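You operate a simulated robot arm through the tools that you are given. There is no shell and no other tool. Be economical: measure what you need, move in short steps, check, and stop when the job is done.

You run a simulated two-armed robot. Do the job below in one go: nothing can be reset, and whatever is moved stays where it is left.

Task
Wipe up the spill on the top of the wash bench with the blue cloth and put it back.
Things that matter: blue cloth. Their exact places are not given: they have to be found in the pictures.

It is judged by the outcome, as a careful person would: the job done as asked, and still so three seconds after it is handed in. It fails if anything else is knocked over, pushed out of place, dropped, spilled or broken. Flat cloth is picked up by pressing the open fingertips on it (5 to 10 N) and closing them slowly along it; thin cloth reads only 2 to 8 mm in the jaws.

Robot
Two 7-joint arms with two-finger parallel grippers on one trunk, on a base that drives. Base frame: it is fixed to the floor where the robot stands at the start and does not move with it; the origin is under the middle of the robot, x ahead of it, y to its left, z up. Lengths are in cm, angles in degrees, forces in N, time in s.
The left shoulder is at the start at [7, 16.3, 117], the right one opposite. Payload 3.43 kg a hand.
The TCP of each hand is the grasp point between the finger pads, 3.4 cm short of the fingertips. In the tool frame z runs along the fingers and y along their closing line. The gripper opens to 12.8 cm. The fingers are 2.4 cm wide and 1.2 cm thick; the gripper's body (4.8 by 13 cm) begins 9.6 cm behind the TCP.
Orientation is told as [roll, pitch, yaw] about the base's x, y, z axes, in that order, counted from this pose: with the fingers straight down and closing along the base's y, the tool's x points along the base's -x, its y along +y and its z along -z.

Tools
- The arms move only by the tool arm_command. It takes "left_commands", "right_commands" or both (then of equal length, played together; a hand with none holds still); each is a list of rows, each a list of 3 entries, a list of its own where there are three numbers: the turn, a rotation vector about the base's x, y, z in units of 6 degrees (1.0 is 6 degrees), then the shift along the base's x, y, z in units of 25 mm (1.0 is 25 mm), then the finger opening in cm, from 0 to 12.8. In form: [[[ax, ay, az], [x, y, z], hand], ...]. A call has 1 to 12 rows; each row shifts and turns the commanded pose from where the row before left it. A call with a number of a shift or a turn outside -1 to 1 is refused whole. Rows are played at 5 a second. More than 5 cm and 8.6 degrees between two rows, or a gripper value outside its range, and nothing of the call is played. Where a pose cannot be reached the arm comes as near as it can. A force on the tool above 40 N (or 10 N above the force at the start of the call, whichever is more), or a blocked arm, ends the call early, and 0.2 s more pass. Each finger travels about 15.3 cm/s and halts on what it meets, pressing with about 28 N; the grip force reading is that of the motor and also rises with nothing between the fingers. The clock runs only during rows and for 0.2 s after the last one: add rows that do not move to give the fingers time. The reply holds the time, the measured pose of the TCP, the force on the tool along the base axes, the opening and the grip force, in the units named above and with some noise.
- Cameras (640 x 400 px; columns grow to the right, rows downward): "scene" is now at [13.27, 1.97, 138.91]; the picture's right is [0.21, -0.98, 0.00], its down [-0.64, -0.14, -0.76] and it looks along [0.74, 0.16, -0.65] (base axes); focal length 264 px, centre (320, 200). "left" rides on the left gripper at [7.6, 1.1, -16] in its tool frame; the picture's right is [-0.15, 0.99, 0.00], its down [-0.88, -0.13, -0.46] and it looks along [-0.45, -0.07, 0.89] (tool axes); focal length 234 px, centre (320, 200). "right" rides on the right gripper at [7.6, -1.1, -16] in its tool frame; the picture's right is [0.15, 0.99, 0.00], its down [-0.88, 0.13, -0.46] and it looks along [-0.45, 0.07, 0.89] (tool axes); focal length 234 px, centre (320, 200).
- camera(camera): a new picture of that camera. The clock stands still meanwhile.
- raise_lower(by): slides the trunk up (or, below 0, down) by that many cm; the arms and the scene camera ride with it, the base frame stays. It gives what a move gives, with no picture.
- base_move(legs): drives the robot by 1 to 6 legs, each [ahead, left, turn to the left] in cm, cm and degrees, along the robot's own axes; the way and the turn of a leg run together, so that a leg with both is an arc; at most 150 cm and 180 degrees a leg. The arms and the cameras ride along, it lands a little off, and it stops where it bumps. It gives what a move gives.
- turn_head(pan, tilt): turns the head with the scene camera to pan (to the left, within 86 degrees either way) and tilt (down, from -29 to 69), counted from straight ahead of the robot. It gives what a move gives.
- probe_pixels(camera, pixels): for up to 12 pixels [column, row] of the newest picture of that camera ("zoom" is the newest enlarged one), the place [x, y, z] in the base frame of the surface seen there, good to about 0.3 cm. The clock stands still meanwhile.
- enlarge(camera, box): a new picture of the part [left, top, right, bottom] of that camera's present view, enlarged. The clock stands still meanwhile.
- hand_in(): hands the job in; it is judged then, once.

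Keep the steps short. Do not move on a guess: measure, check each grasp and each placing, and mend mistakes. In all there are 80 turns and 62 pictures (those below and enlarged ones count). Leave the grippers open and the arms clear of the work at the hand-in unless told otherwise, and finish with a single line.

The tools are called after "Request:" by a JSON object that holds its "api" and its "payload". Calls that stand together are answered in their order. arm_command: Moves the arms, as the interface text tells. Its arguments: {"type":"object","properties":{"left_commands":{"type":"array","items":{"type":"array"}},"right_commands":{"type":"array","items":{"type":"array"}}},"required":[]} The other tools are called the same way: raise_lower (by) slides the trunk up or down; base_move (legs) drives the base; turn_head (pan, tilt) turns the head that bears the scene camera; camera (camera) takes a picture; probe_pixels (camera, pixels) gives the place of the surface under pixels of a picture; enlarge (camera, box) takes an enlarged picture of a part of a camera's view; hand_in () hands the job in.

At the start:

```text
t: 0.0
left_tcp_pos: [43.03, 29.48, 110.85]
left_tcp_rot: [-0.1, 0.0, 0.0]
left_force: [-0.3, 0.3, -0.2]
left_finger_gap: 12.82
left_grip_force: 0.1
right_tcp_pos: [51.46, -8.26, 105.46]
right_tcp_rot: [0.0, 0.1, 0.1]
right_force: [0.4, -1.3, -0.9]
right_finger_gap: 12.79
right_grip_force: 0.0
trunk travel left (down, up): [-65.0, 29.0]
robot x, y, heading: [0.23, -0.05, 0.3]
head pan, tilt: [12.3, 40.6]
```

scene: 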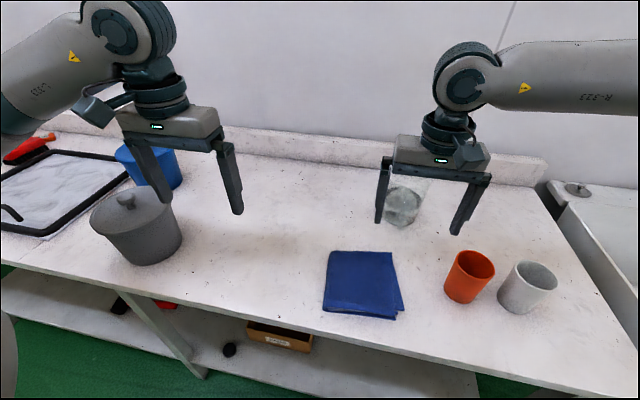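
right: 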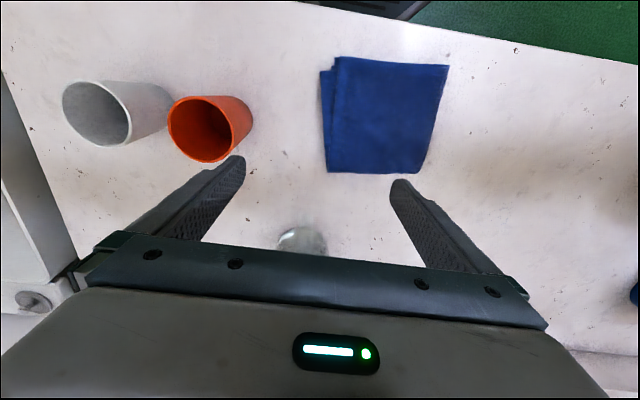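
left: 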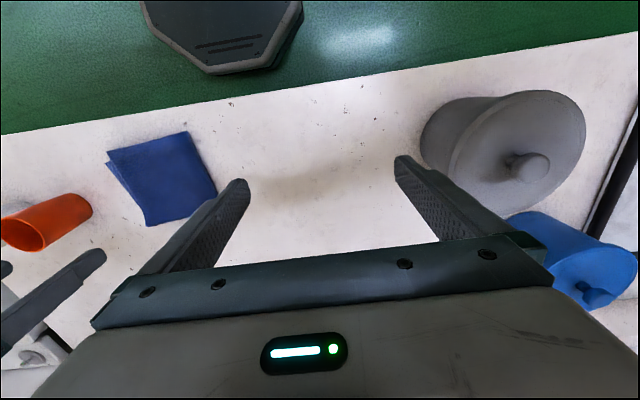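

I see the blue cloth near (362,284), but no clear spill yet. I'll enlarge two parts of the bench top to look for it.

Request:
{"api": "enlarge", "payload": {"camera": "scene", "box": [170, 130, 430, 330]}}

Request:
{"api": "enlarge", "payload": {"camera": "right", "box": [200, 40, 640, 320]}}

Request:
{"api": "probe_pixels", "payload": {"camera": "scene", "pixels": [[331, 252], [391, 253], [396, 319], [324, 310], [403, 308], [403, 205], [470, 290], [525, 300], [135, 240], [360, 285], [250, 230]]}}

```text
2.00 times, centred on (300, 230) of scene
```

zoom: 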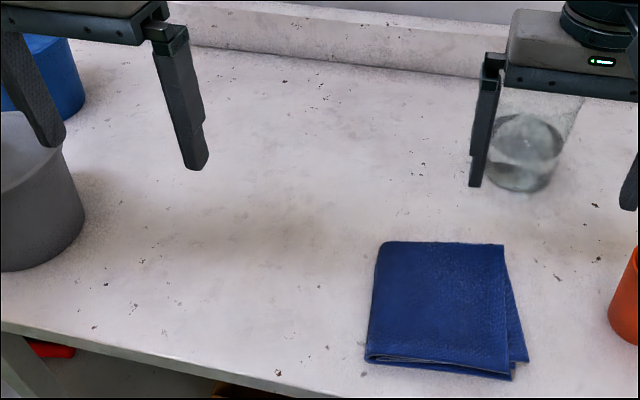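

```text
1.43 times, centred on (420, 180) of right
```

zoom: 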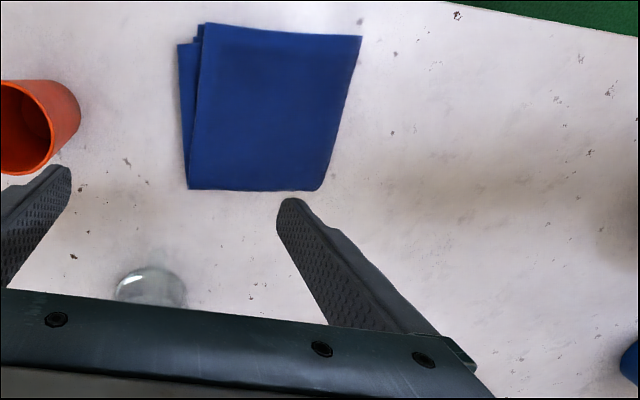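

```text
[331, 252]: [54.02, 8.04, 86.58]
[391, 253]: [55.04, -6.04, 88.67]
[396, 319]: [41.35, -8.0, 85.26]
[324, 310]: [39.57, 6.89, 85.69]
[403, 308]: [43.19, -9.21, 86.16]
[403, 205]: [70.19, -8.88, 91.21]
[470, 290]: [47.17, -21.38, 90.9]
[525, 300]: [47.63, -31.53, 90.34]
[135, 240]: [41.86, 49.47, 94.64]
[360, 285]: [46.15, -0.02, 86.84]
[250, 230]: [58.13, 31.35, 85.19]
```

A faint brownish patch lies left of the cloth, possibly a shadow. I'll look closer through the left camera and scene, and check the bench height.

Request:
{"api": "enlarge", "payload": {"camera": "left", "box": [200, 80, 440, 260]}}

Request:
{"api": "probe_pixels", "payload": {"camera": "left", "pixels": [[300, 185], [330, 130], [280, 230], [360, 200], [165, 180], [110, 160], [187, 133], [216, 193], [148, 225], [400, 140]]}}

Request:
{"api": "probe_pixels", "payload": {"camera": "right", "pixels": [[380, 115], [340, 60], [446, 66], [420, 171], [330, 171], [290, 60], [500, 150], [560, 150], [300, 200], [600, 250]]}}

Request:
{"api": "enlarge", "payload": {"camera": "scene", "box": [180, 200, 340, 300]}}

```text
2.22 times, centred on (320, 170) of left
```

zoom: 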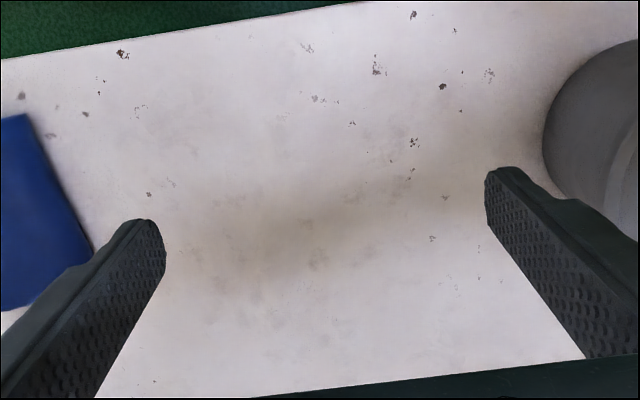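

```text
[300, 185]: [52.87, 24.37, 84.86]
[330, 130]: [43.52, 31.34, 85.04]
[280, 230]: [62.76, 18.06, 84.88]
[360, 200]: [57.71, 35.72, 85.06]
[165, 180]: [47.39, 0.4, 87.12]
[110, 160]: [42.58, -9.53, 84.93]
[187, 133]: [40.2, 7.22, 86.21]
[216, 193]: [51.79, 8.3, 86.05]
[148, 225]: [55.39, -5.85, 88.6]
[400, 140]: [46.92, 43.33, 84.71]
```

```text
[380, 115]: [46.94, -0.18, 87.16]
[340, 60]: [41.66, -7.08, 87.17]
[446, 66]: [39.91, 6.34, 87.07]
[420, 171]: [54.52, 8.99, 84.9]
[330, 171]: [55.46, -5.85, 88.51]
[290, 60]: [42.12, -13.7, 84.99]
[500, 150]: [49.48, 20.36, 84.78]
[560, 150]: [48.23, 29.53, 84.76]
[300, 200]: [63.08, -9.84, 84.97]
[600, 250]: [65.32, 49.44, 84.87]
```

```text
4.00 times, centred on (260, 250) of scene
```

zoom: 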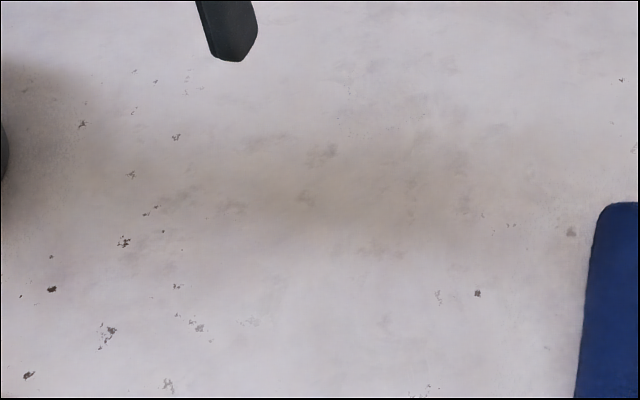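

The bench reads z≈84.9 with the cloth top at ≈87. The brown haze could just be baked shading, so I'll look around for a real spill and for anything that is the "wash bench".

Request:
{"api": "turn_head", "payload": {"pan": -50, "tilt": 35}}

Request:
{"api": "camera", "payload": {"camera": "scene"}}

Request:
{"api": "turn_head", "payload": {"pan": 60, "tilt": 35}}

Request:
{"api": "camera", "payload": {"camera": "scene"}}

```text
t: 1.3
left_tcp_pos: [42.94, 29.54, 110.79]
left_tcp_rot: [-0.1, 0.0, 0.1]
left_force: [0.3, 0.6, -0.3]
left_finger_gap: 12.81
left_grip_force: 0.0
right_tcp_pos: [51.45, -8.36, 105.26]
right_tcp_rot: [-0.1, 0.0, 0.1]
right_force: [0.0, -0.5, 0.4]
right_finger_gap: 12.82
right_grip_force: 0.0
trunk travel left (down, up): [-65.0, 29.0]
robot x, y, heading: [-0.46, 0.02, -0.0]
head pan, tilt: [-50.0, 35.0]
```

```text
54 pictures are left
```

scene: 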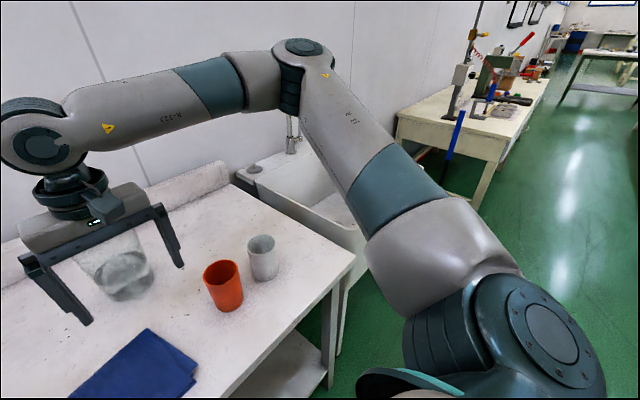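

```text
t: 3.2
left_tcp_pos: [42.8, 29.59, 110.75]
left_tcp_rot: [0.0, 0.0, 0.0]
left_force: [-0.6, -0.8, 0.3]
left_finger_gap: 12.81
left_grip_force: 0.1
right_tcp_pos: [51.45, -8.28, 105.33]
right_tcp_rot: [0.1, 0.0, 0.0]
right_force: [0.1, -0.7, 0.1]
right_finger_gap: 12.81
right_grip_force: 0.1
trunk travel left (down, up): [-65.0, 29.0]
robot x, y, heading: [0.02, 0.11, -0.0]
head pan, tilt: [60.0, 35.0]
```

```text
53 pictures are left
```

scene: 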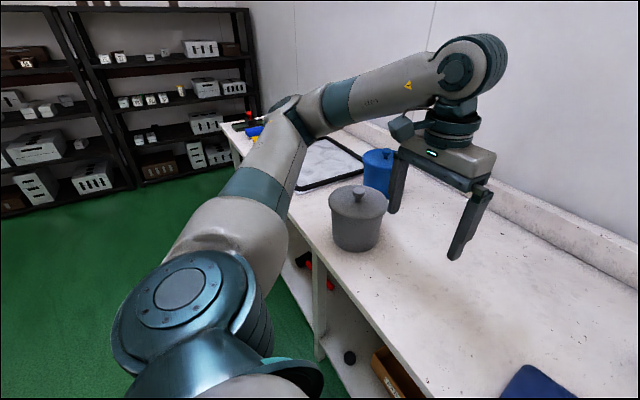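

This bench beside the sink is the wash bench. I'll look at the whole top from straight on with enlarged views.

Request:
{"api": "enlarge", "payload": {"camera": "scene", "box": [380, 200, 640, 400]}}

Request:
{"api": "turn_head", "payload": {"pan": 20, "tilt": 50}}

Request:
{"api": "camera", "payload": {"camera": "scene"}}

```text
2.00 times, centred on (510, 300) of scene
```

zoom: 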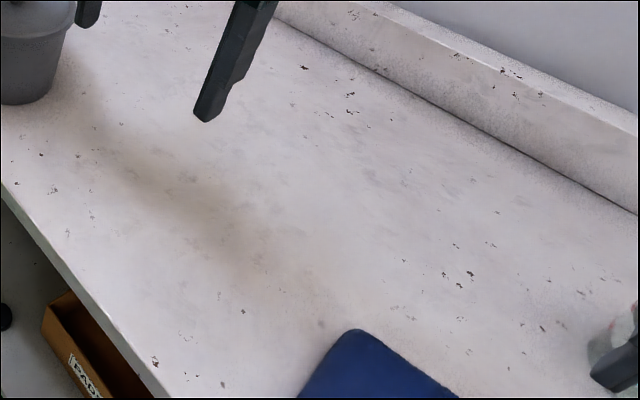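

```text
t: 4.3
left_tcp_pos: [42.93, 29.68, 110.82]
left_tcp_rot: [-0.1, 0.1, -0.1]
left_force: [0.3, -0.4, 0.4]
left_finger_gap: 12.83
left_grip_force: 0.2
right_tcp_pos: [51.45, -8.24, 105.34]
right_tcp_rot: [0.0, 0.0, 0.0]
right_force: [0.0, -0.6, 0.2]
right_finger_gap: 12.81
right_grip_force: 0.1
trunk travel left (down, up): [-65.0, 29.0]
robot x, y, heading: [0.07, 0.12, 0.1]
head pan, tilt: [20.0, 50.0]
```

```text
51 pictures are left
```

scene: 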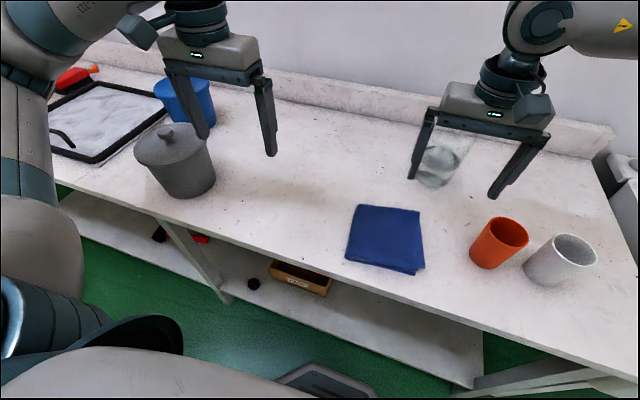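

The brownish patch stays fixed in the world in every view. I'll raise both hands clear to see the whole bench and outline the patch.

Request:
{"api": "arm_command", "payload": {"left_commands": [[[0, 0, 0], [-0.5, 0, 1], 12.8], [[0, 0, 0], [-0.5, 0, 1], 12.8], [[0, 0, 0], [-0.5, 0, 1], 12.8], [[0, 0, 0], [-0.5, 0, 1], 12.8], [[0, 0, 0], [0, 0, 1], 12.8]], "right_commands": [[[0, 0, 0], [0, -0.5, 1], 12.8], [[0, 0, 0], [0, -0.5, 1], 12.8], [[0, 0, 0], [0, -0.5, 1], 12.8], [[0, 0, 0], [0, -0.5, 1], 12.8], [[0, 0, 0], [0, 0, 1], 12.8]]}}

Request:
{"api": "camera", "payload": {"camera": "left"}}

Request:
{"api": "enlarge", "payload": {"camera": "scene", "box": [180, 80, 500, 280]}}

Request:
{"api": "camera", "payload": {"camera": "right"}}

```text
t: 5.5
left_tcp_pos: [37.92, 29.63, 123.29]
left_tcp_rot: [-0.2, 0.0, 0.1]
left_force: [-0.2, -0.2, 0.9]
left_finger_gap: 12.82
left_grip_force: 0.1
right_tcp_pos: [51.32, -13.32, 118.01]
right_tcp_rot: [0.0, 0.0, 0.1]
right_force: [-0.3, 0.2, 0.1]
right_finger_gap: 12.79
right_grip_force: 0.0
trunk travel left (down, up): [-65.0, 29.0]
robot x, y, heading: [-0.01, -0.12, 0.0]
head pan, tilt: [20.0, 50.0]
```

```text
50 pictures are left
```

left: 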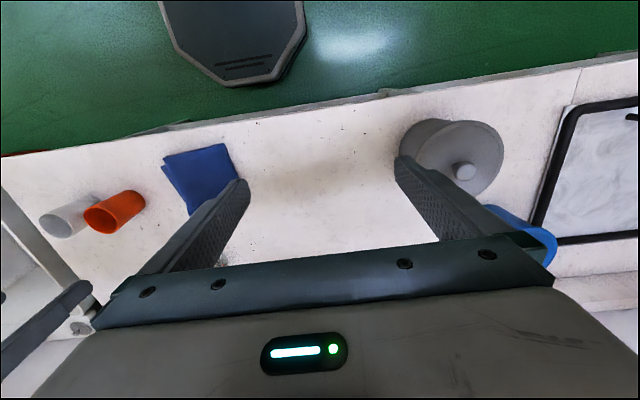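

```text
2.00 times, centred on (340, 180) of scene
```

zoom: 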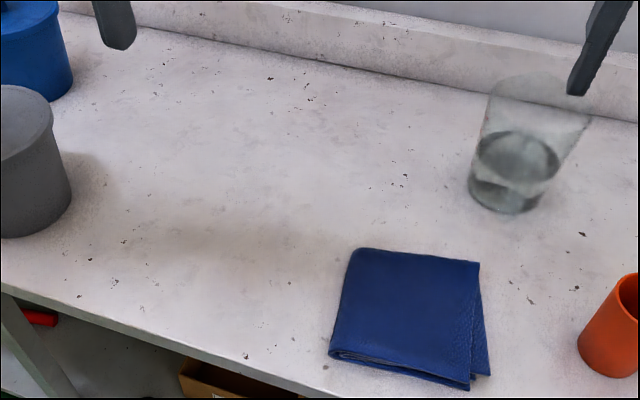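

```text
48 pictures are left
```

right: 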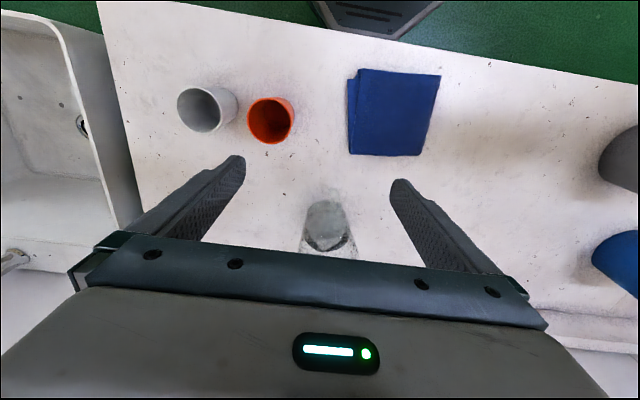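

No other candidate appears, so the spill is the brownish patch between the grey pot and the cloth. I'll probe its outline.

Request:
{"api": "enlarge", "payload": {"camera": "left", "box": [230, 110, 430, 235]}}

Request:
{"api": "enlarge", "payload": {"camera": "scene", "box": [200, 150, 360, 250]}}

Request:
{"api": "probe_pixels", "payload": {"camera": "zoom", "pixels": [[100, 180], [200, 240], [300, 220], [400, 240], [500, 260], [300, 160], [300, 320], [450, 200], [450, 320], [60, 100], [20, 150]]}}

Request:
{"api": "probe_pixels", "payload": {"camera": "right", "pixels": [[348, 80], [358, 70], [440, 76], [421, 154], [350, 153], [395, 110], [610, 155], [270, 120], [325, 240], [348, 115]]}}

```text
3.20 times, centred on (330, 172) of left
```

zoom: 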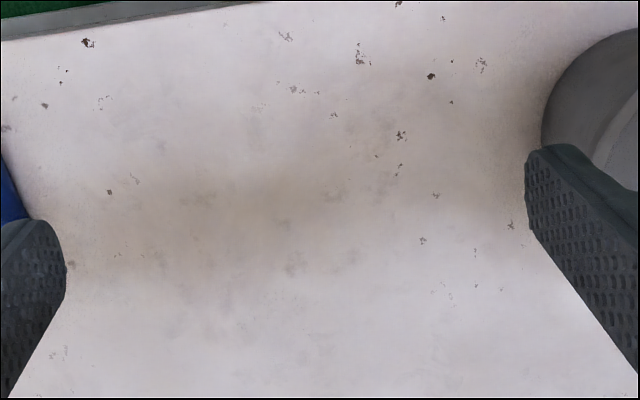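

```text
4.00 times, centred on (280, 200) of scene
```

zoom: 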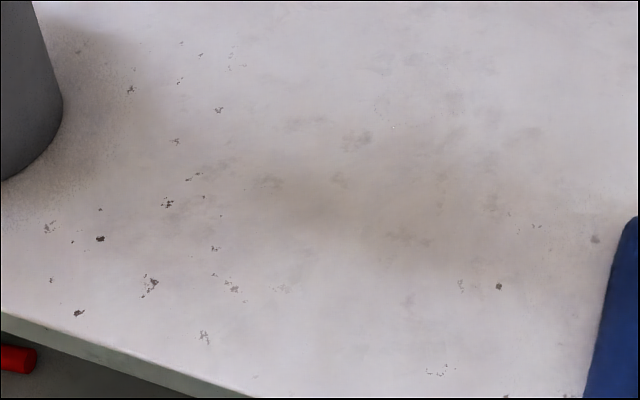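

```text
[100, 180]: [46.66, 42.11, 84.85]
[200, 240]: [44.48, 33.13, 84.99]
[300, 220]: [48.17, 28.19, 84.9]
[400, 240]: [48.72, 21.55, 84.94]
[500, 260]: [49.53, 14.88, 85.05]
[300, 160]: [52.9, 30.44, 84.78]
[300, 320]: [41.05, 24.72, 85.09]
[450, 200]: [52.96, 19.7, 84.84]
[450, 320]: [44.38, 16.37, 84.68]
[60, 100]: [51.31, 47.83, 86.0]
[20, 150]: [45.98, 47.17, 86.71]
```

```text
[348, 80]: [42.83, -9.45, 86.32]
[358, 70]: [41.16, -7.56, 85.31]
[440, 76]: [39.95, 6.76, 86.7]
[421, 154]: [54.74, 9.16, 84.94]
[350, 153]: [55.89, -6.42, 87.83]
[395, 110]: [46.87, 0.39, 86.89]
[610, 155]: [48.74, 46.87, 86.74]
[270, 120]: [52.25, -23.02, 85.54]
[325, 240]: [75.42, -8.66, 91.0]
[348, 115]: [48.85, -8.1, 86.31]
```

The spill spans about x 45–56, y 12–35. The cloth is centred at about (47, 0), roughly 15×15 cm, top z≈87. I'll move the right hand aside and bring the left hand above the cloth.

Request:
{"api": "arm_command", "payload": {"left_commands": [[[0, 0, 0], [0, 0, 0], 12.8], [[0, 0, 0], [0, 0, 0], 12.8], [[0, 0, 0], [0.4, -1, 0], 12.8], [[0, 0, 0], [0.4, -1, 0], 12.8], [[0, 0, 0], [0.4, -1, 0], 10], [[0, 0, 0], [0.4, -1, 0], 8], [[0, 0, 0], [0.4, -1, -0.5], 7], [[0, 0, 0], [0.4, -1, -0.5], 7], [[0, 0, 0], [0.4, -1, -0.5], 7], [[0, 0, 0], [0.4, -1, -1], 7], [[0, 0, 0], [0.4, -1, -1], 7], [[0, 0, 0], [0, -1, -1], 7]], "right_commands": [[[0, 0, 0], [0, -1, 0], 12.8], [[0, 0, 0], [0, -1, 0], 12.8], [[0, 0, 0], [0, -1, 0], 12.8], [[0, 0, 0], [0, -1, 0], 12.8], [[0, 0, 0], [0, -1, 0], 12.8], [[0, 0, 0], [0, -1, 0], 12.8], [[0, 0, 0], [0, -1, 0], 12.8], [[0, 0, 0], [0, -1, 0], 12.8], [[0, 0, 0], [0, 0, 0], 12.8], [[0, 0, 0], [0, 0, 0], 12.8], [[0, 0, 0], [0, 0, 0], 12.8], [[0, 0, 0], [0, 0, 0], 12.8]]}}

Request:
{"api": "camera", "payload": {"camera": "scene"}}

```text
t: 8.1
left_tcp_pos: [46.85, 4.32, 112.11]
left_tcp_rot: [0.0, 0.0, 0.0]
left_force: [0.5, 0.1, -0.3]
left_finger_gap: 6.99
left_grip_force: 0.0
right_tcp_pos: [51.66, -33.47, 118.19]
right_tcp_rot: [0.1, 0.0, 0.0]
right_force: [-0.7, 0.0, 0.3]
right_finger_gap: 12.82
right_grip_force: 0.0
trunk travel left (down, up): [-65.0, 29.0]
robot x, y, heading: [0.35, 0.19, -0.0]
head pan, tilt: [20.0, 50.0]
```

```text
45 pictures are left
```

scene: 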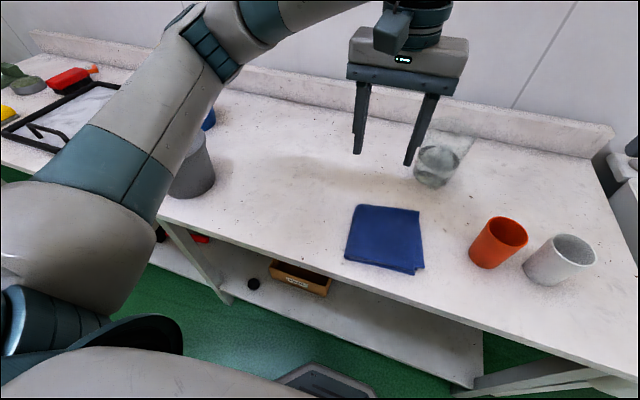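

The hand is at z 112 above the cloth and the arm clears the pot. I'll descend to z≈93, centred at y≈0.

Request:
{"api": "arm_command", "payload": {"left_commands": [[[0, 0, 0], [0, -0.6, -1], 6], [[0, 0, 0], [0, -0.6, -1], 6], [[0, 0, 0], [0, -0.5, -1], 6], [[0, 0, 0], [0, 0, -1], 6], [[0, 0, 0], [0, 0, -1], 6], [[0, 0, 0], [0, 0, -1], 6], [[0, 0, 0], [0, 0, -1], 6], [[0, 0, 0], [0, 0, -0.4], 6]]}}

Request:
{"api": "camera", "payload": {"camera": "scene"}}

Request:
{"api": "camera", "payload": {"camera": "left"}}

```text
t: 9.9
left_tcp_pos: [46.9, 0.2, 93.69]
left_tcp_rot: [0.0, -0.1, 0.0]
left_force: [0.0, 0.3, -0.1]
left_finger_gap: 5.99
left_grip_force: 0.0
right_tcp_pos: [51.49, -33.52, 118.1]
right_tcp_rot: [0.1, 0.0, 0.0]
right_force: [0.1, -0.4, 0.3]
right_finger_gap: 12.82
right_grip_force: 0.0
trunk travel left (down, up): [-65.0, 29.0]
robot x, y, heading: [-0.46, -0.22, -0.2]
head pan, tilt: [20.0, 50.0]
```

```text
44 pictures are left
```

scene: 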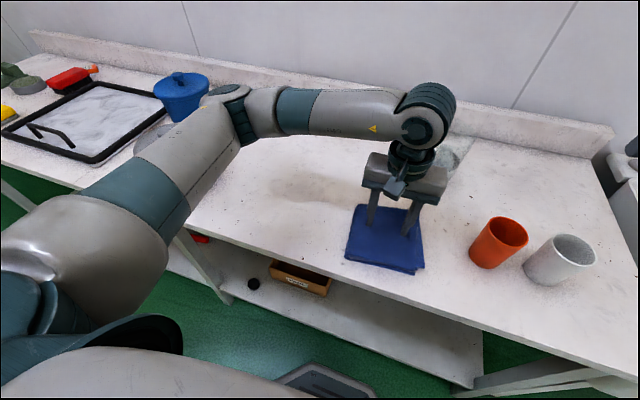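

```text
43 pictures are left
```

left: 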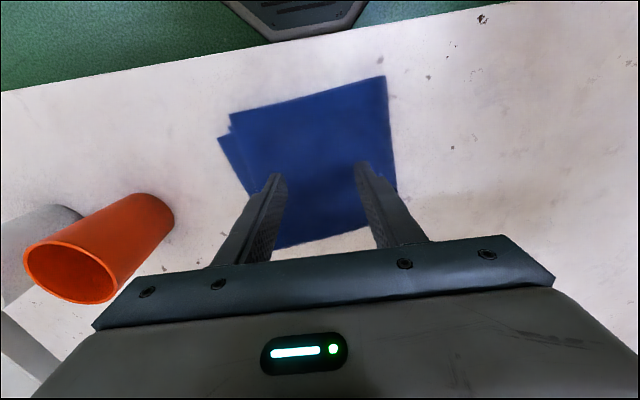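

Fingertips are around z 90.3. I'll probe to check that the forearm clears the grey pot, then press down in small steps.

Request:
{"api": "probe_pixels", "payload": {"camera": "scene", "pixels": [[150, 140], [200, 155], [240, 130], [170, 185], [180, 80]]}}

Request:
{"api": "arm_command", "payload": {"left_commands": [[[0, 0, 0], [0, 0, -0.3], 6], [[0, 0, 0], [0, 0, -0.3], 6], [[0, 0, 0], [0, 0, -0.3], 6], [[0, 0, 0], [0, 0, 0], 6]]}}

```text
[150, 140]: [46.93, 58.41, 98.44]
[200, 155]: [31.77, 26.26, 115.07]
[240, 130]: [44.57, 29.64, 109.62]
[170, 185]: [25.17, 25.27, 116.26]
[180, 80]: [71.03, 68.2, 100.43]
```

```text
t: 10.9
left_tcp_pos: [46.93, 0.26, 91.23]
left_tcp_rot: [-0.1, 0.0, 0.0]
left_force: [-0.1, -0.1, -0.2]
left_finger_gap: 6.01
left_grip_force: 0.1
right_tcp_pos: [51.57, -33.47, 118.15]
right_tcp_rot: [0.0, 0.0, 0.0]
right_force: [0.1, 0.3, 1.3]
right_finger_gap: 12.78
right_grip_force: 0.0
trunk travel left (down, up): [-65.0, 29.0]
robot x, y, heading: [-0.24, -0.11, 0.3]
head pan, tilt: [20.0, 50.0]
```

No contact yet at tip z≈87.8. I'll keep going down gently.

Request:
{"api": "arm_command", "payload": {"left_commands": [[[0, 0, 0], [0, 0, -0.2], 6], [[0, 0, 0], [0, 0, -0.15], 6], [[0, 0, 0], [0, 0, 0], 6]]}}

```text
t: 11.7
left_tcp_pos: [47.08, 0.37, 90.51]
left_tcp_rot: [0.0, 0.1, 0.0]
left_force: [-0.2, 0.0, 0.4]
left_finger_gap: 6.01
left_grip_force: 0.1
right_tcp_pos: [51.6, -33.61, 118.12]
right_tcp_rot: [0.1, 0.0, 0.0]
right_force: [-0.2, 1.2, 0.5]
right_finger_gap: 12.82
right_grip_force: 0.0
trunk travel left (down, up): [-65.0, 29.0]
robot x, y, heading: [-0.08, -0.05, -0.1]
head pan, tilt: [20.0, 50.0]
```

Still about 0 N. Further down by small steps.

Request:
{"api": "arm_command", "payload": {"left_commands": [[[0, 0, 0], [0, 0, -0.12], 6], [[0, 0, 0], [0, 0, -0.12], 6], [[0, 0, 0], [0, 0, 0], 6]]}}

```text
t: 12.5
left_tcp_pos: [46.92, 0.43, 89.87]
left_tcp_rot: [0.0, 0.0, 0.0]
left_force: [1.5, -0.3, 3.6]
left_finger_gap: 5.96
left_grip_force: 0.1
right_tcp_pos: [51.58, -33.54, 118.13]
right_tcp_rot: [-0.1, 0.0, -0.1]
right_force: [0.7, 0.4, -0.2]
right_finger_gap: 12.79
right_grip_force: 0.0
trunk travel left (down, up): [-65.0, 29.0]
robot x, y, heading: [0.1, -0.22, -0.0]
head pan, tilt: [20.0, 50.0]
```

Contact: 3.6 N. A touch more to reach 5–10 N.

Request:
{"api": "arm_command", "payload": {"left_commands": [[[0, 0, 0], [0, 0, -0.1], 6], [[0, 0, 0], [0, 0, 0], 6]]}}

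```text
t: 13.1
left_tcp_pos: [46.88, 0.4, 89.63]
left_tcp_rot: [-0.1, 0.1, 0.1]
left_force: [1.4, 0.5, 8.5]
left_finger_gap: 5.92
left_grip_force: 0.1
right_tcp_pos: [51.44, -33.6, 118.14]
right_tcp_rot: [0.1, 0.0, 0.0]
right_force: [-0.1, 0.3, -0.6]
right_finger_gap: 12.77
right_grip_force: 0.1
trunk travel left (down, up): [-65.0, 29.0]
robot x, y, heading: [-0.27, -0.06, -0.0]
head pan, tilt: [20.0, 50.0]
```

8.5 N is in the range. I'll close slowly along the cloth.

Request:
{"api": "arm_command", "payload": {"left_commands": [[[0, 0, 0], [0, 0, 0], 5.4], [[0, 0, 0], [0, 0, 0], 4.8], [[0, 0, 0], [0, 0, 0], 4.2], [[0, 0, 0], [0, 0, 0], 3.6], [[0, 0, 0], [0, 0, 0], 3.0], [[0, 0, 0], [0, 0, 0], 2.4], [[0, 0, 0], [0, 0, 0], 1.8], [[0, 0, 0], [0, 0, 0], 1.2], [[0, 0, 0], [0, 0, 0], 0.6], [[0, 0, 0], [0, 0, 0], 0], [[0, 0, 0], [0, 0, 0], 0], [[0, 0, 0], [0, 0, 0], 0]]}}

Request:
{"api": "camera", "payload": {"camera": "left"}}

Request:
{"api": "enlarge", "payload": {"camera": "scene", "box": [260, 140, 500, 290]}}

```text
t: 15.7
left_tcp_pos: [46.97, 0.47, 89.62]
left_tcp_rot: [0.0, 0.0, -0.1]
left_force: [0.3, 0.6, 11.8]
left_finger_gap: 1.55
left_grip_force: 28.3
right_tcp_pos: [51.45, -33.59, 118.18]
right_tcp_rot: [0.1, 0.0, 0.1]
right_force: [-0.1, -0.3, 0.0]
right_finger_gap: 12.8
right_grip_force: 0.0
trunk travel left (down, up): [-65.0, 29.0]
robot x, y, heading: [0.15, 0.23, -0.1]
head pan, tilt: [20.0, 50.0]
```

```text
42 pictures are left
```

left: 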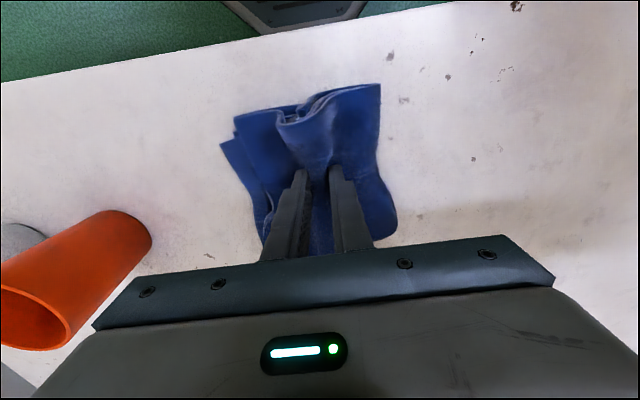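

```text
2.67 times, centred on (380, 215) of scene
```

zoom: 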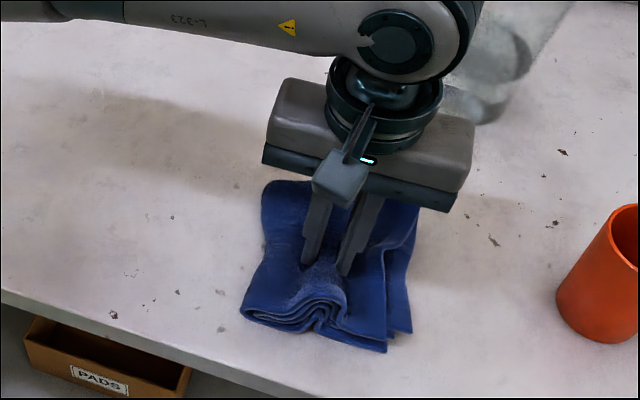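

A solid multi-layer grasp (gap 1.55 cm, 28 N). The cloth stays flat on the bench. I'll slide it, still pressed, toward the spill.

Request:
{"api": "arm_command", "payload": {"left_commands": [[[0, 0, 0], [0.25, 0.5, 0], 0], [[0, 0, 0], [0.25, 0.5, 0], 0], [[0, 0, 0], [0.25, 0.5, 0], 0], [[0, 0, 0], [0.25, 0.5, 0], 0], [[0, 0, 0], [0.2, 0.6, 0], 0], [[0, 0, 0], [0.2, 0.6, 0], 0], [[0, 0, 0], [0, 0.6, 0], 0], [[0, 0, 0], [0, 0, 0], 0]]}}

Request:
{"api": "camera", "payload": {"camera": "scene"}}

```text
t: 17.5
left_tcp_pos: [50.42, 9.76, 89.53]
left_tcp_rot: [0.0, 0.1, 0.1]
left_force: [0.4, -0.8, 12.6]
left_finger_gap: 1.54
left_grip_force: 28.3
right_tcp_pos: [51.39, -33.54, 118.29]
right_tcp_rot: [0.1, 0.0, 0.1]
right_force: [-0.3, 0.1, 0.4]
right_finger_gap: 12.82
right_grip_force: 0.1
trunk travel left (down, up): [-65.0, 29.0]
robot x, y, heading: [-0.05, 0.16, -0.1]
head pan, tilt: [20.0, 50.0]
```

```text
40 pictures are left
```

scene: 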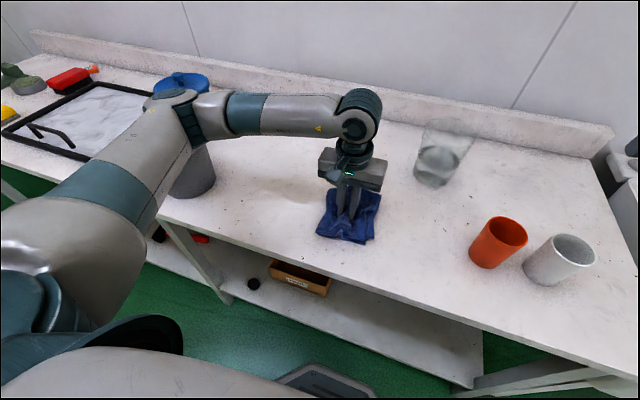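

The cloth slides along cleanly at 12.6 N. Before going further left I'll check how far the elbow is from the pots.

Request:
{"api": "probe_pixels", "payload": {"camera": "scene", "pixels": [[180, 110], [205, 135], [160, 155], [240, 135], [190, 185], [178, 85], [290, 130]]}}

Request:
{"api": "arm_command", "payload": {"left_commands": [[[0, 0, 0], [0, 0.5, 0], 0], [[0, 0, 0], [0, 0.5, 0], 0], [[0, 0, 0], [0, 0.5, 0], 0], [[0, 0, 0], [0, 0.5, 0], 0], [[0, 0, 0], [0, 0.5, 0], 0], [[0, 0, 0], [0, 0.5, 0], 0], [[0, 0, 0], [0, 0.5, 0], 0], [[0, 0, 0], [0, 0, 0], 0]]}}

Request:
{"api": "camera", "payload": {"camera": "scene"}}

```text
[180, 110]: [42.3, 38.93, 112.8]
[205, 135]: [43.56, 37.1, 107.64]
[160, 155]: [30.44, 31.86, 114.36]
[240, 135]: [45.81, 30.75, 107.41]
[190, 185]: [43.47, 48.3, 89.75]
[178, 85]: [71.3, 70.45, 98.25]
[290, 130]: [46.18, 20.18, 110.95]
```

```text
t: 19.3
left_tcp_pos: [50.32, 18.46, 89.64]
left_tcp_rot: [-0.1, 0.0, 0.0]
left_force: [0.7, -1.7, 7.8]
left_finger_gap: 1.52
left_grip_force: 28.1
right_tcp_pos: [51.53, -33.61, 118.2]
right_tcp_rot: [0.1, 0.0, 0.0]
right_force: [-0.6, -0.4, 0.0]
right_finger_gap: 12.79
right_grip_force: 0.0
trunk travel left (down, up): [-65.0, 29.0]
robot x, y, heading: [-0.39, 0.05, -0.0]
head pan, tilt: [20.0, 50.0]
```

```text
39 pictures are left
```

scene: 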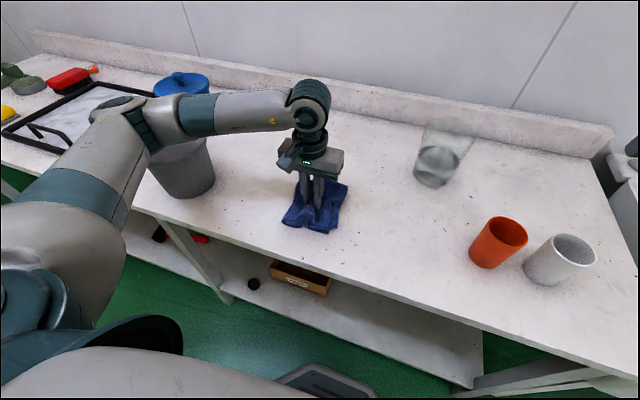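

The elbow is nearing the space above the grey pot, whose knob I estimate at z≈102. I'll probe the elbow's underside before moving on.

Request:
{"api": "enlarge", "payload": {"camera": "scene", "box": [70, 70, 310, 220]}}

Request:
{"api": "probe_pixels", "payload": {"camera": "scene", "pixels": [[130, 110], [150, 148], [165, 145], [180, 138], [205, 135], [240, 130], [190, 150], [205, 160], [115, 160], [140, 130], [213, 180]]}}

```text
2.67 times, centred on (190, 145) of scene
```

zoom: 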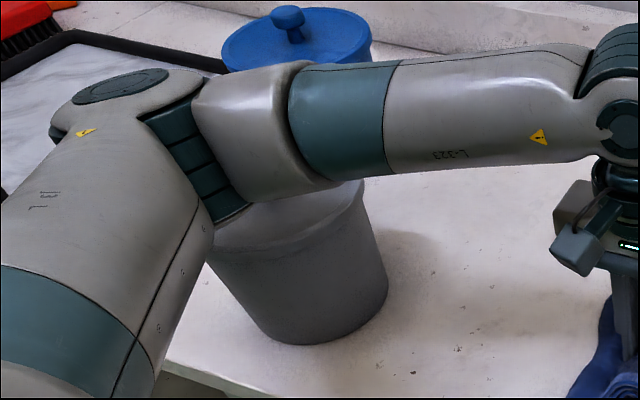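

```text
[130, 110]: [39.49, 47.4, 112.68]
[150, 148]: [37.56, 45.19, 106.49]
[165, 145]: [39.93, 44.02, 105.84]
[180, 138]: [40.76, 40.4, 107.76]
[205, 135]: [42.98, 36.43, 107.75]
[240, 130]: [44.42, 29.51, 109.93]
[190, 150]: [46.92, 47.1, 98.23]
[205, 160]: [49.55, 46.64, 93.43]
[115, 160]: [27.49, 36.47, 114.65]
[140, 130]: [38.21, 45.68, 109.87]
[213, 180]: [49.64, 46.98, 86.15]
```

Elbow underside is about z 105.5, pot rim 98, knob about 102, so clearance is small but positive. I'll advance 4.5 cm and re-check.

Request:
{"api": "arm_command", "payload": {"left_commands": [[[0, 0, 0], [0, 0.45, 0], 0], [[0, 0, 0], [0, 0.45, 0], 0], [[0, 0, 0], [0, 0.45, 0], 0], [[0, 0, 0], [0, 0.45, 0], 0], [[0, 0, 0], [0, 0, 0], 0]]}}

Request:
{"api": "enlarge", "payload": {"camera": "scene", "box": [70, 70, 390, 270]}}

Request:
{"api": "probe_pixels", "payload": {"camera": "zoom", "pixels": [[60, 130], [110, 150], [150, 150], [200, 130], [180, 160], [130, 165]]}}

```text
t: 20.5
left_tcp_pos: [50.36, 22.93, 89.77]
left_tcp_rot: [0.0, 0.0, 0.0]
left_force: [0.0, -1.0, 6.3]
left_finger_gap: 1.53
left_grip_force: 27.9
right_tcp_pos: [51.52, -33.68, 118.16]
right_tcp_rot: [0.0, 0.0, 0.1]
right_force: [-0.8, 0.2, 0.5]
right_finger_gap: 12.78
right_grip_force: 0.1
trunk travel left (down, up): [-65.0, 29.0]
robot x, y, heading: [0.29, 0.24, -0.0]
head pan, tilt: [20.0, 50.0]
```

```text
2.00 times, centred on (230, 170) of scene
```

zoom: 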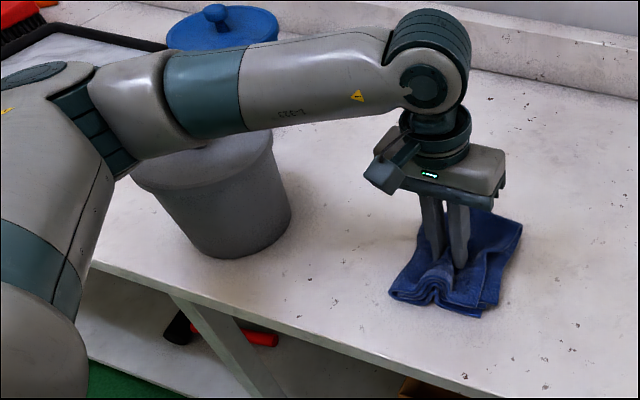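

```text
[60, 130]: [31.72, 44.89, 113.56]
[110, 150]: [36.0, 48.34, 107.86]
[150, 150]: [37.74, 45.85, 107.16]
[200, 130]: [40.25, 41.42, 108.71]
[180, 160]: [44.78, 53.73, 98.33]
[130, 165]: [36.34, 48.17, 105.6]
```

The elbow moves towards the robot, away from the pot, and keeps its height. I'll advance another 6 cm.

Request:
{"api": "arm_command", "payload": {"left_commands": [[[0, 0, 0], [0, 0.4, -0.05], 0], [[0, 0, 0], [0, 0.4, 0], 0], [[0, 0, 0], [0, 0.4, 0], 0], [[0, 0, 0], [0, 0.4, 0], 0], [[0, 0, 0], [0, 0.4, 0], 0], [[0, 0, 0], [0, 0.4, 0], 0], [[0, 0, 0], [0, 0, 0], 0]]}}

Request:
{"api": "enlarge", "payload": {"camera": "scene", "box": [70, 70, 390, 270]}}

Request:
{"api": "probe_pixels", "payload": {"camera": "zoom", "pixels": [[60, 150], [100, 150], [150, 145], [200, 130], [220, 150], [180, 160], [390, 290], [270, 190]]}}

Request:
{"api": "camera", "payload": {"camera": "left"}}

```text
t: 22.1
left_tcp_pos: [50.3, 28.76, 89.56]
left_tcp_rot: [0.0, -0.2, 0.1]
left_force: [-0.6, -3.6, 18.8]
left_finger_gap: 1.56
left_grip_force: 28.2
right_tcp_pos: [51.48, -33.71, 118.2]
right_tcp_rot: [0.1, -0.1, -0.1]
right_force: [-0.4, -0.9, 0.0]
right_finger_gap: 12.8
right_grip_force: 0.1
trunk travel left (down, up): [-65.0, 29.0]
robot x, y, heading: [0.02, -0.38, -0.2]
head pan, tilt: [20.0, 50.0]
```

```text
2.00 times, centred on (230, 170) of scene
```

zoom: 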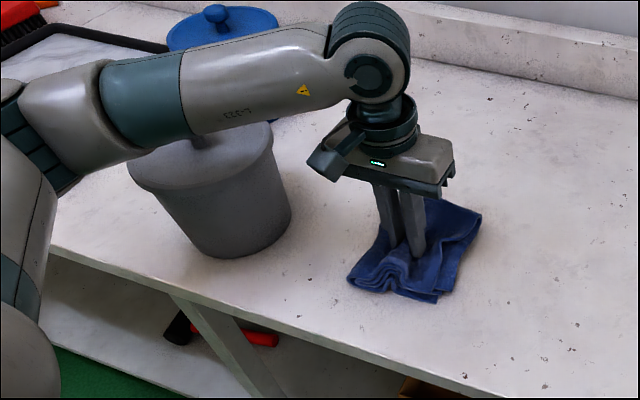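

```text
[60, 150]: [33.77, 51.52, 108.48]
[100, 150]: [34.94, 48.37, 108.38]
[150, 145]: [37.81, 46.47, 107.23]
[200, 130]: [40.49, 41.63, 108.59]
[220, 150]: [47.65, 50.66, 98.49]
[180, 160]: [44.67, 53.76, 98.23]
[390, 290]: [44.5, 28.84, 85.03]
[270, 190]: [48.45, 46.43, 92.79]
```

```text
35 pictures are left
```

left: 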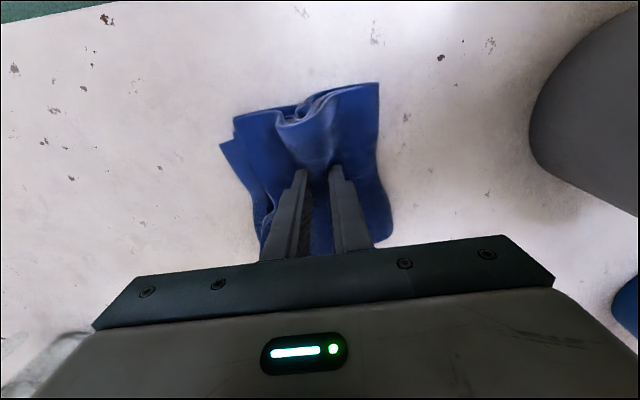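

The swept area looks clean. Force is 18.8 N, a bit high, so I'll ease up slightly, go 3.5 cm further left, and shift a little.

Request:
{"api": "arm_command", "payload": {"left_commands": [[[0, 0, 0], [0, 0.35, 0.06], 0], [[0, 0, 0], [0, 0.35, 0], 0], [[0, 0, 0], [0, 0.35, 0], 0], [[0, 0, 0], [0, 0.35, 0], 0], [[0, 0, 0], [0.4, 0, 0], 0], [[0, 0, 0], [0.4, 0, 0], 0], [[0, 0, 0], [0.4, 0, 0], 0], [[0, 0, 0], [0, 0, 0], 0]]}}

Request:
{"api": "enlarge", "payload": {"camera": "scene", "box": [70, 70, 390, 270]}}

```text
t: 23.9
left_tcp_pos: [53.26, 32.59, 89.75]
left_tcp_rot: [0.0, -0.1, 0.1]
left_force: [-1.7, -0.2, 9.5]
left_finger_gap: 1.53
left_grip_force: 27.7
right_tcp_pos: [51.51, -33.63, 118.2]
right_tcp_rot: [0.0, -0.1, -0.1]
right_force: [-0.7, -0.3, -0.3]
right_finger_gap: 12.76
right_grip_force: 0.0
trunk travel left (down, up): [-65.0, 29.0]
robot x, y, heading: [0.19, -0.21, -0.3]
head pan, tilt: [20.0, 50.0]
```

```text
2.00 times, centred on (230, 170) of scene
```

zoom: 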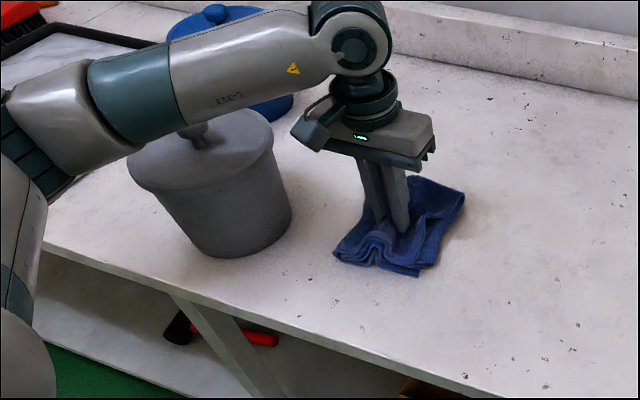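

The spill trace is gone where wiped. I'll sweep back right along x≈54 to catch the far edge.

Request:
{"api": "arm_command", "payload": {"left_commands": [[[0, 0, 0], [0.1, -0.7, 0], 0], [[0, 0, 0], [0.1, -0.7, 0], 0], [[0, 0, 0], [0.1, -0.7, 0], 0], [[0, 0, 0], [0, -0.7, 0], 0], [[0, 0, 0], [0, -0.7, 0], 0], [[0, 0, 0], [0, -0.7, 0], 0], [[0, 0, 0], [0, -0.7, 0], 0], [[0, 0, 0], [0, -0.7, 0], 0], [[0, 0, 0], [0, -0.7, 0], 0], [[0, 0, 0], [0, -0.7, 0], 0], [[0, 0, 0], [0, -0.7, 0], 0], [[0, 0, 0], [0, 0, 0], 0]]}}

Request:
{"api": "enlarge", "payload": {"camera": "scene", "box": [150, 100, 470, 300]}}

```text
t: 26.5
left_tcp_pos: [54.02, 13.46, 89.64]
left_tcp_rot: [-0.1, -0.1, 0.1]
left_force: [0.7, 1.1, 7.2]
left_finger_gap: 1.53
left_grip_force: 27.9
right_tcp_pos: [51.42, -33.55, 118.23]
right_tcp_rot: [0.0, 0.0, 0.0]
right_force: [-0.4, 0.4, 0.0]
right_finger_gap: 12.78
right_grip_force: 0.0
trunk travel left (down, up): [-65.0, 29.0]
robot x, y, heading: [-0.11, 0.02, 0.1]
head pan, tilt: [20.0, 50.0]
```

```text
2.00 times, centred on (310, 200) of scene
```

zoom: 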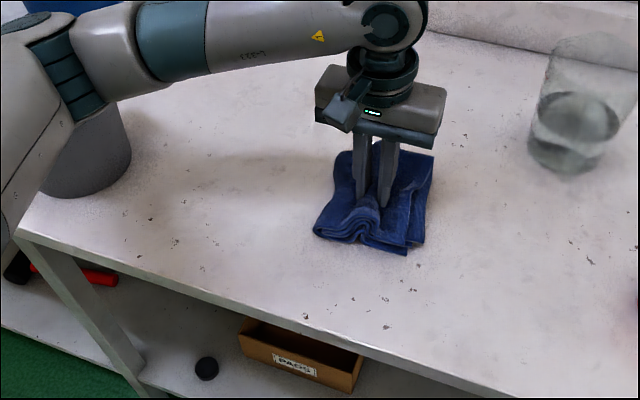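

There is still a faint shade around zoom (240,170). I'll look closer and locate it.

Request:
{"api": "enlarge", "payload": {"camera": "scene", "box": [200, 150, 360, 250]}}

Request:
{"api": "probe_pixels", "payload": {"camera": "zoom", "pixels": [[160, 130], [250, 130], [330, 140], [250, 200], [200, 60], [300, 60]]}}

```text
4.00 times, centred on (280, 200) of scene
```

zoom: 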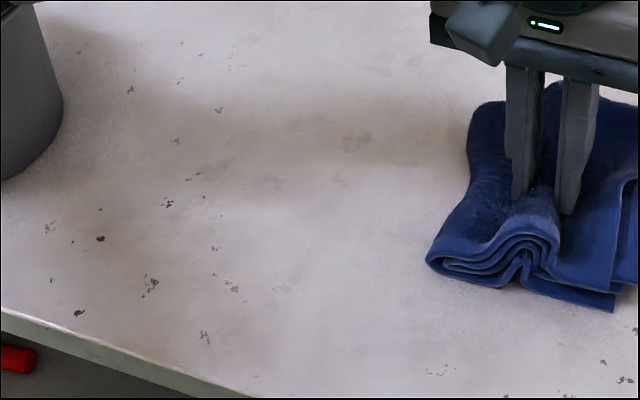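

```text
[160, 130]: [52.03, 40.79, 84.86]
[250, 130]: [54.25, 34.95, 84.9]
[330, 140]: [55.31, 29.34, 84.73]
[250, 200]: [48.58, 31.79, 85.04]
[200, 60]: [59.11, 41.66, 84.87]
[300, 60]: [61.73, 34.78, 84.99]
```

The sharp-edged remaining shade looks like the arm's shadow. For certainty I'll do a second pass, left along x≈50 and back along x≈48.

Request:
{"api": "arm_command", "payload": {"left_commands": [[[0, 0, 0], [-0.4, 0.7, 0], 0], [[0, 0, 0], [-0.4, 0.7, 0], 0], [[0, 0, 0], [-0.4, 0.7, 0], 0], [[0, 0, 0], [-0.2, 0.7, 0], 0], [[0, 0, 0], [0, 0.7, 0], 0], [[0, 0, 0], [0, 0.7, 0], 0], [[0, 0, 0], [0, 0.7, 0], 0], [[0, 0, 0], [0, 0.7, 0], 0], [[0, 0, 0], [0, 0.7, 0], 0], [[0, 0, 0], [0, 0.7, 0], 0], [[0, 0, 0], [0, 0.7, 0], 0], [[0, 0, 0], [0, 0.2, 0], 0]]}}

Request:
{"api": "camera", "payload": {"camera": "scene"}}

Request:
{"api": "enlarge", "payload": {"camera": "scene", "box": [200, 150, 360, 250]}}

```text
t: 29.1
left_tcp_pos: [50.55, 33.24, 89.79]
left_tcp_rot: [0.0, 0.0, 0.1]
left_force: [-1.5, -2.6, 6.9]
left_finger_gap: 1.53
left_grip_force: 27.5
right_tcp_pos: [51.46, -33.64, 118.22]
right_tcp_rot: [0.0, -0.1, 0.0]
right_force: [0.0, -0.1, -0.4]
right_finger_gap: 12.79
right_grip_force: 0.0
trunk travel left (down, up): [-65.0, 29.0]
robot x, y, heading: [-0.24, 0.19, -0.1]
head pan, tilt: [20.0, 50.0]
```

```text
31 pictures are left
```

scene: 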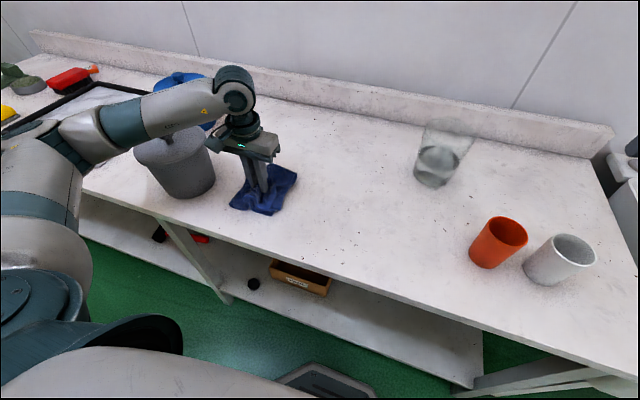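

```text
4.00 times, centred on (280, 200) of scene
```

zoom: 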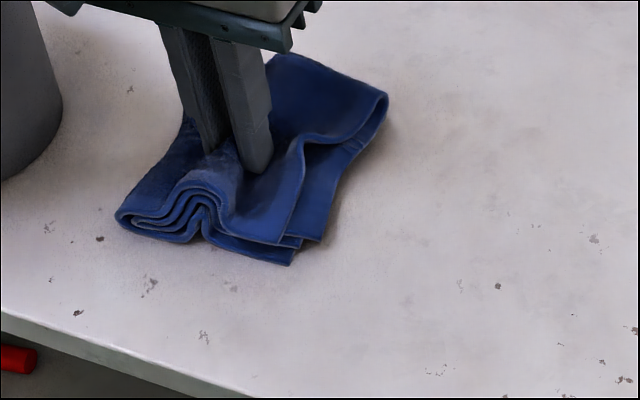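

The area right of the cloth is clean now. But the arm's shadow moves as the arm does, and re-computing the early views the brown haze shifted with the arm too, so it may only have been a shadow. I'll search the rest of the bench top closely before finishing.

Request:
{"api": "enlarge", "payload": {"camera": "scene", "box": [250, 70, 450, 195]}}

Request:
{"api": "enlarge", "payload": {"camera": "scene", "box": [280, 180, 480, 305]}}

Request:
{"api": "enlarge", "payload": {"camera": "scene", "box": [400, 120, 640, 270]}}

Request:
{"api": "enlarge", "payload": {"camera": "scene", "box": [440, 230, 640, 355]}}

```text
3.20 times, centred on (350, 132) of scene
```

zoom: 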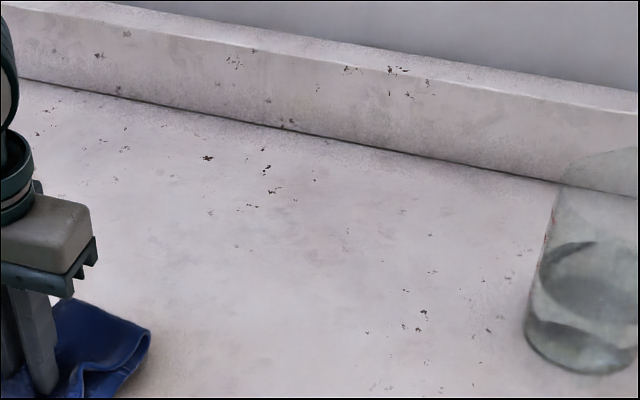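

```text
3.20 times, centred on (380, 242) of scene
```

zoom: 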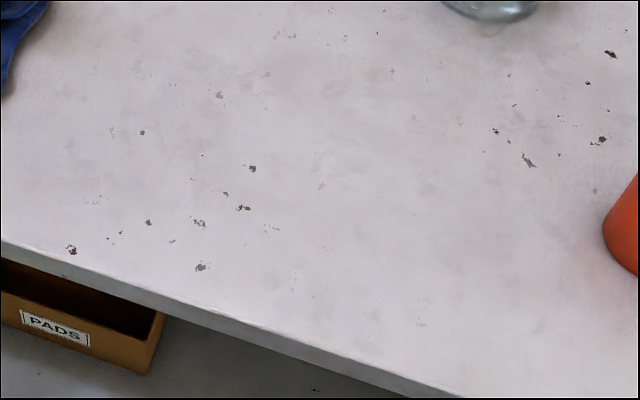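

```text
2.67 times, centred on (520, 195) of scene
```

zoom: 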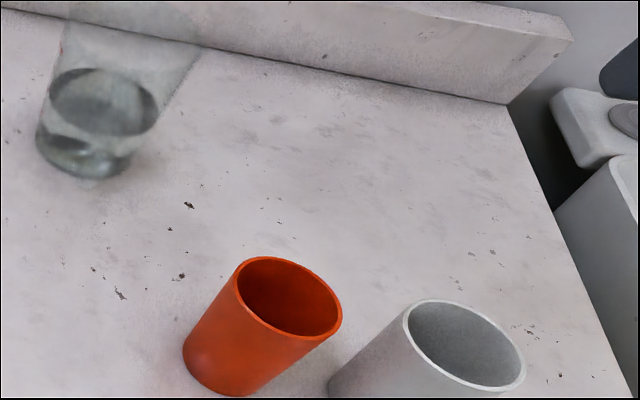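

```text
3.20 times, centred on (540, 292) of scene
```

zoom: 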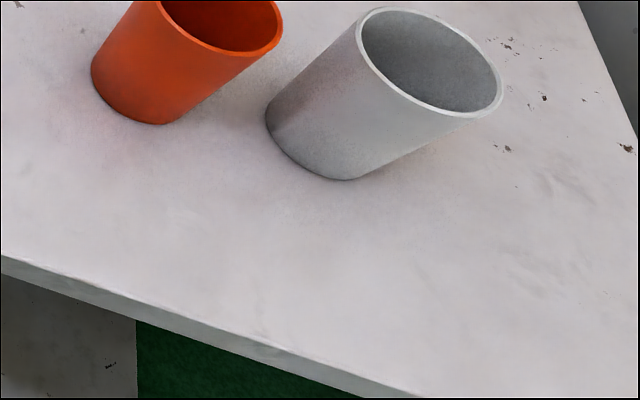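

Nothing on the middle or right part. The early haze also had an olive tint at about (51, 26), fixed in the world and gone now, which supports it being the spill. I'll check the left end of the bench too.

Request:
{"api": "turn_head", "payload": {"pan": 55, "tilt": 30}}

Request:
{"api": "camera", "payload": {"camera": "scene"}}

Request:
{"api": "camera", "payload": {"camera": "left"}}

```text
t: 30.1
left_tcp_pos: [50.61, 33.27, 89.67]
left_tcp_rot: [0.0, 0.0, 0.1]
left_force: [-1.0, -2.1, 7.5]
left_finger_gap: 1.54
left_grip_force: 28.2
right_tcp_pos: [51.54, -33.58, 118.2]
right_tcp_rot: [0.1, 0.0, 0.0]
right_force: [0.0, -0.2, 0.5]
right_finger_gap: 12.78
right_grip_force: 0.1
trunk travel left (down, up): [-65.0, 29.0]
robot x, y, heading: [0.08, -0.24, 0.2]
head pan, tilt: [55.0, 30.0]
```

```text
25 pictures are left
```

scene: 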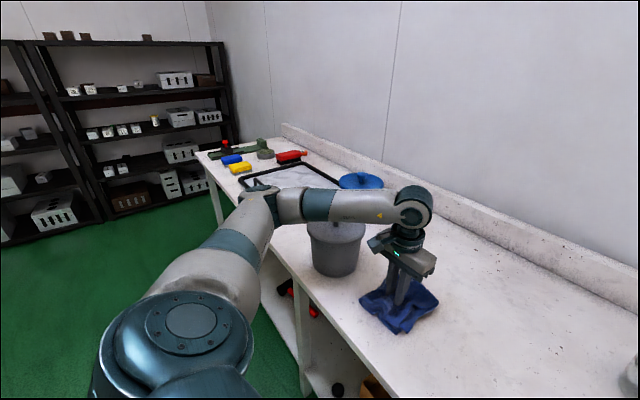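

```text
24 pictures are left
```

left: 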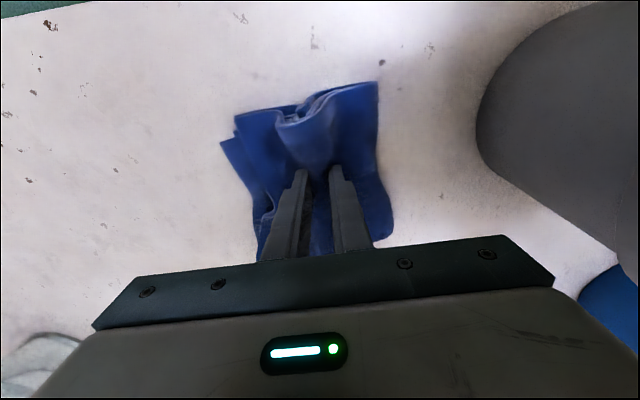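

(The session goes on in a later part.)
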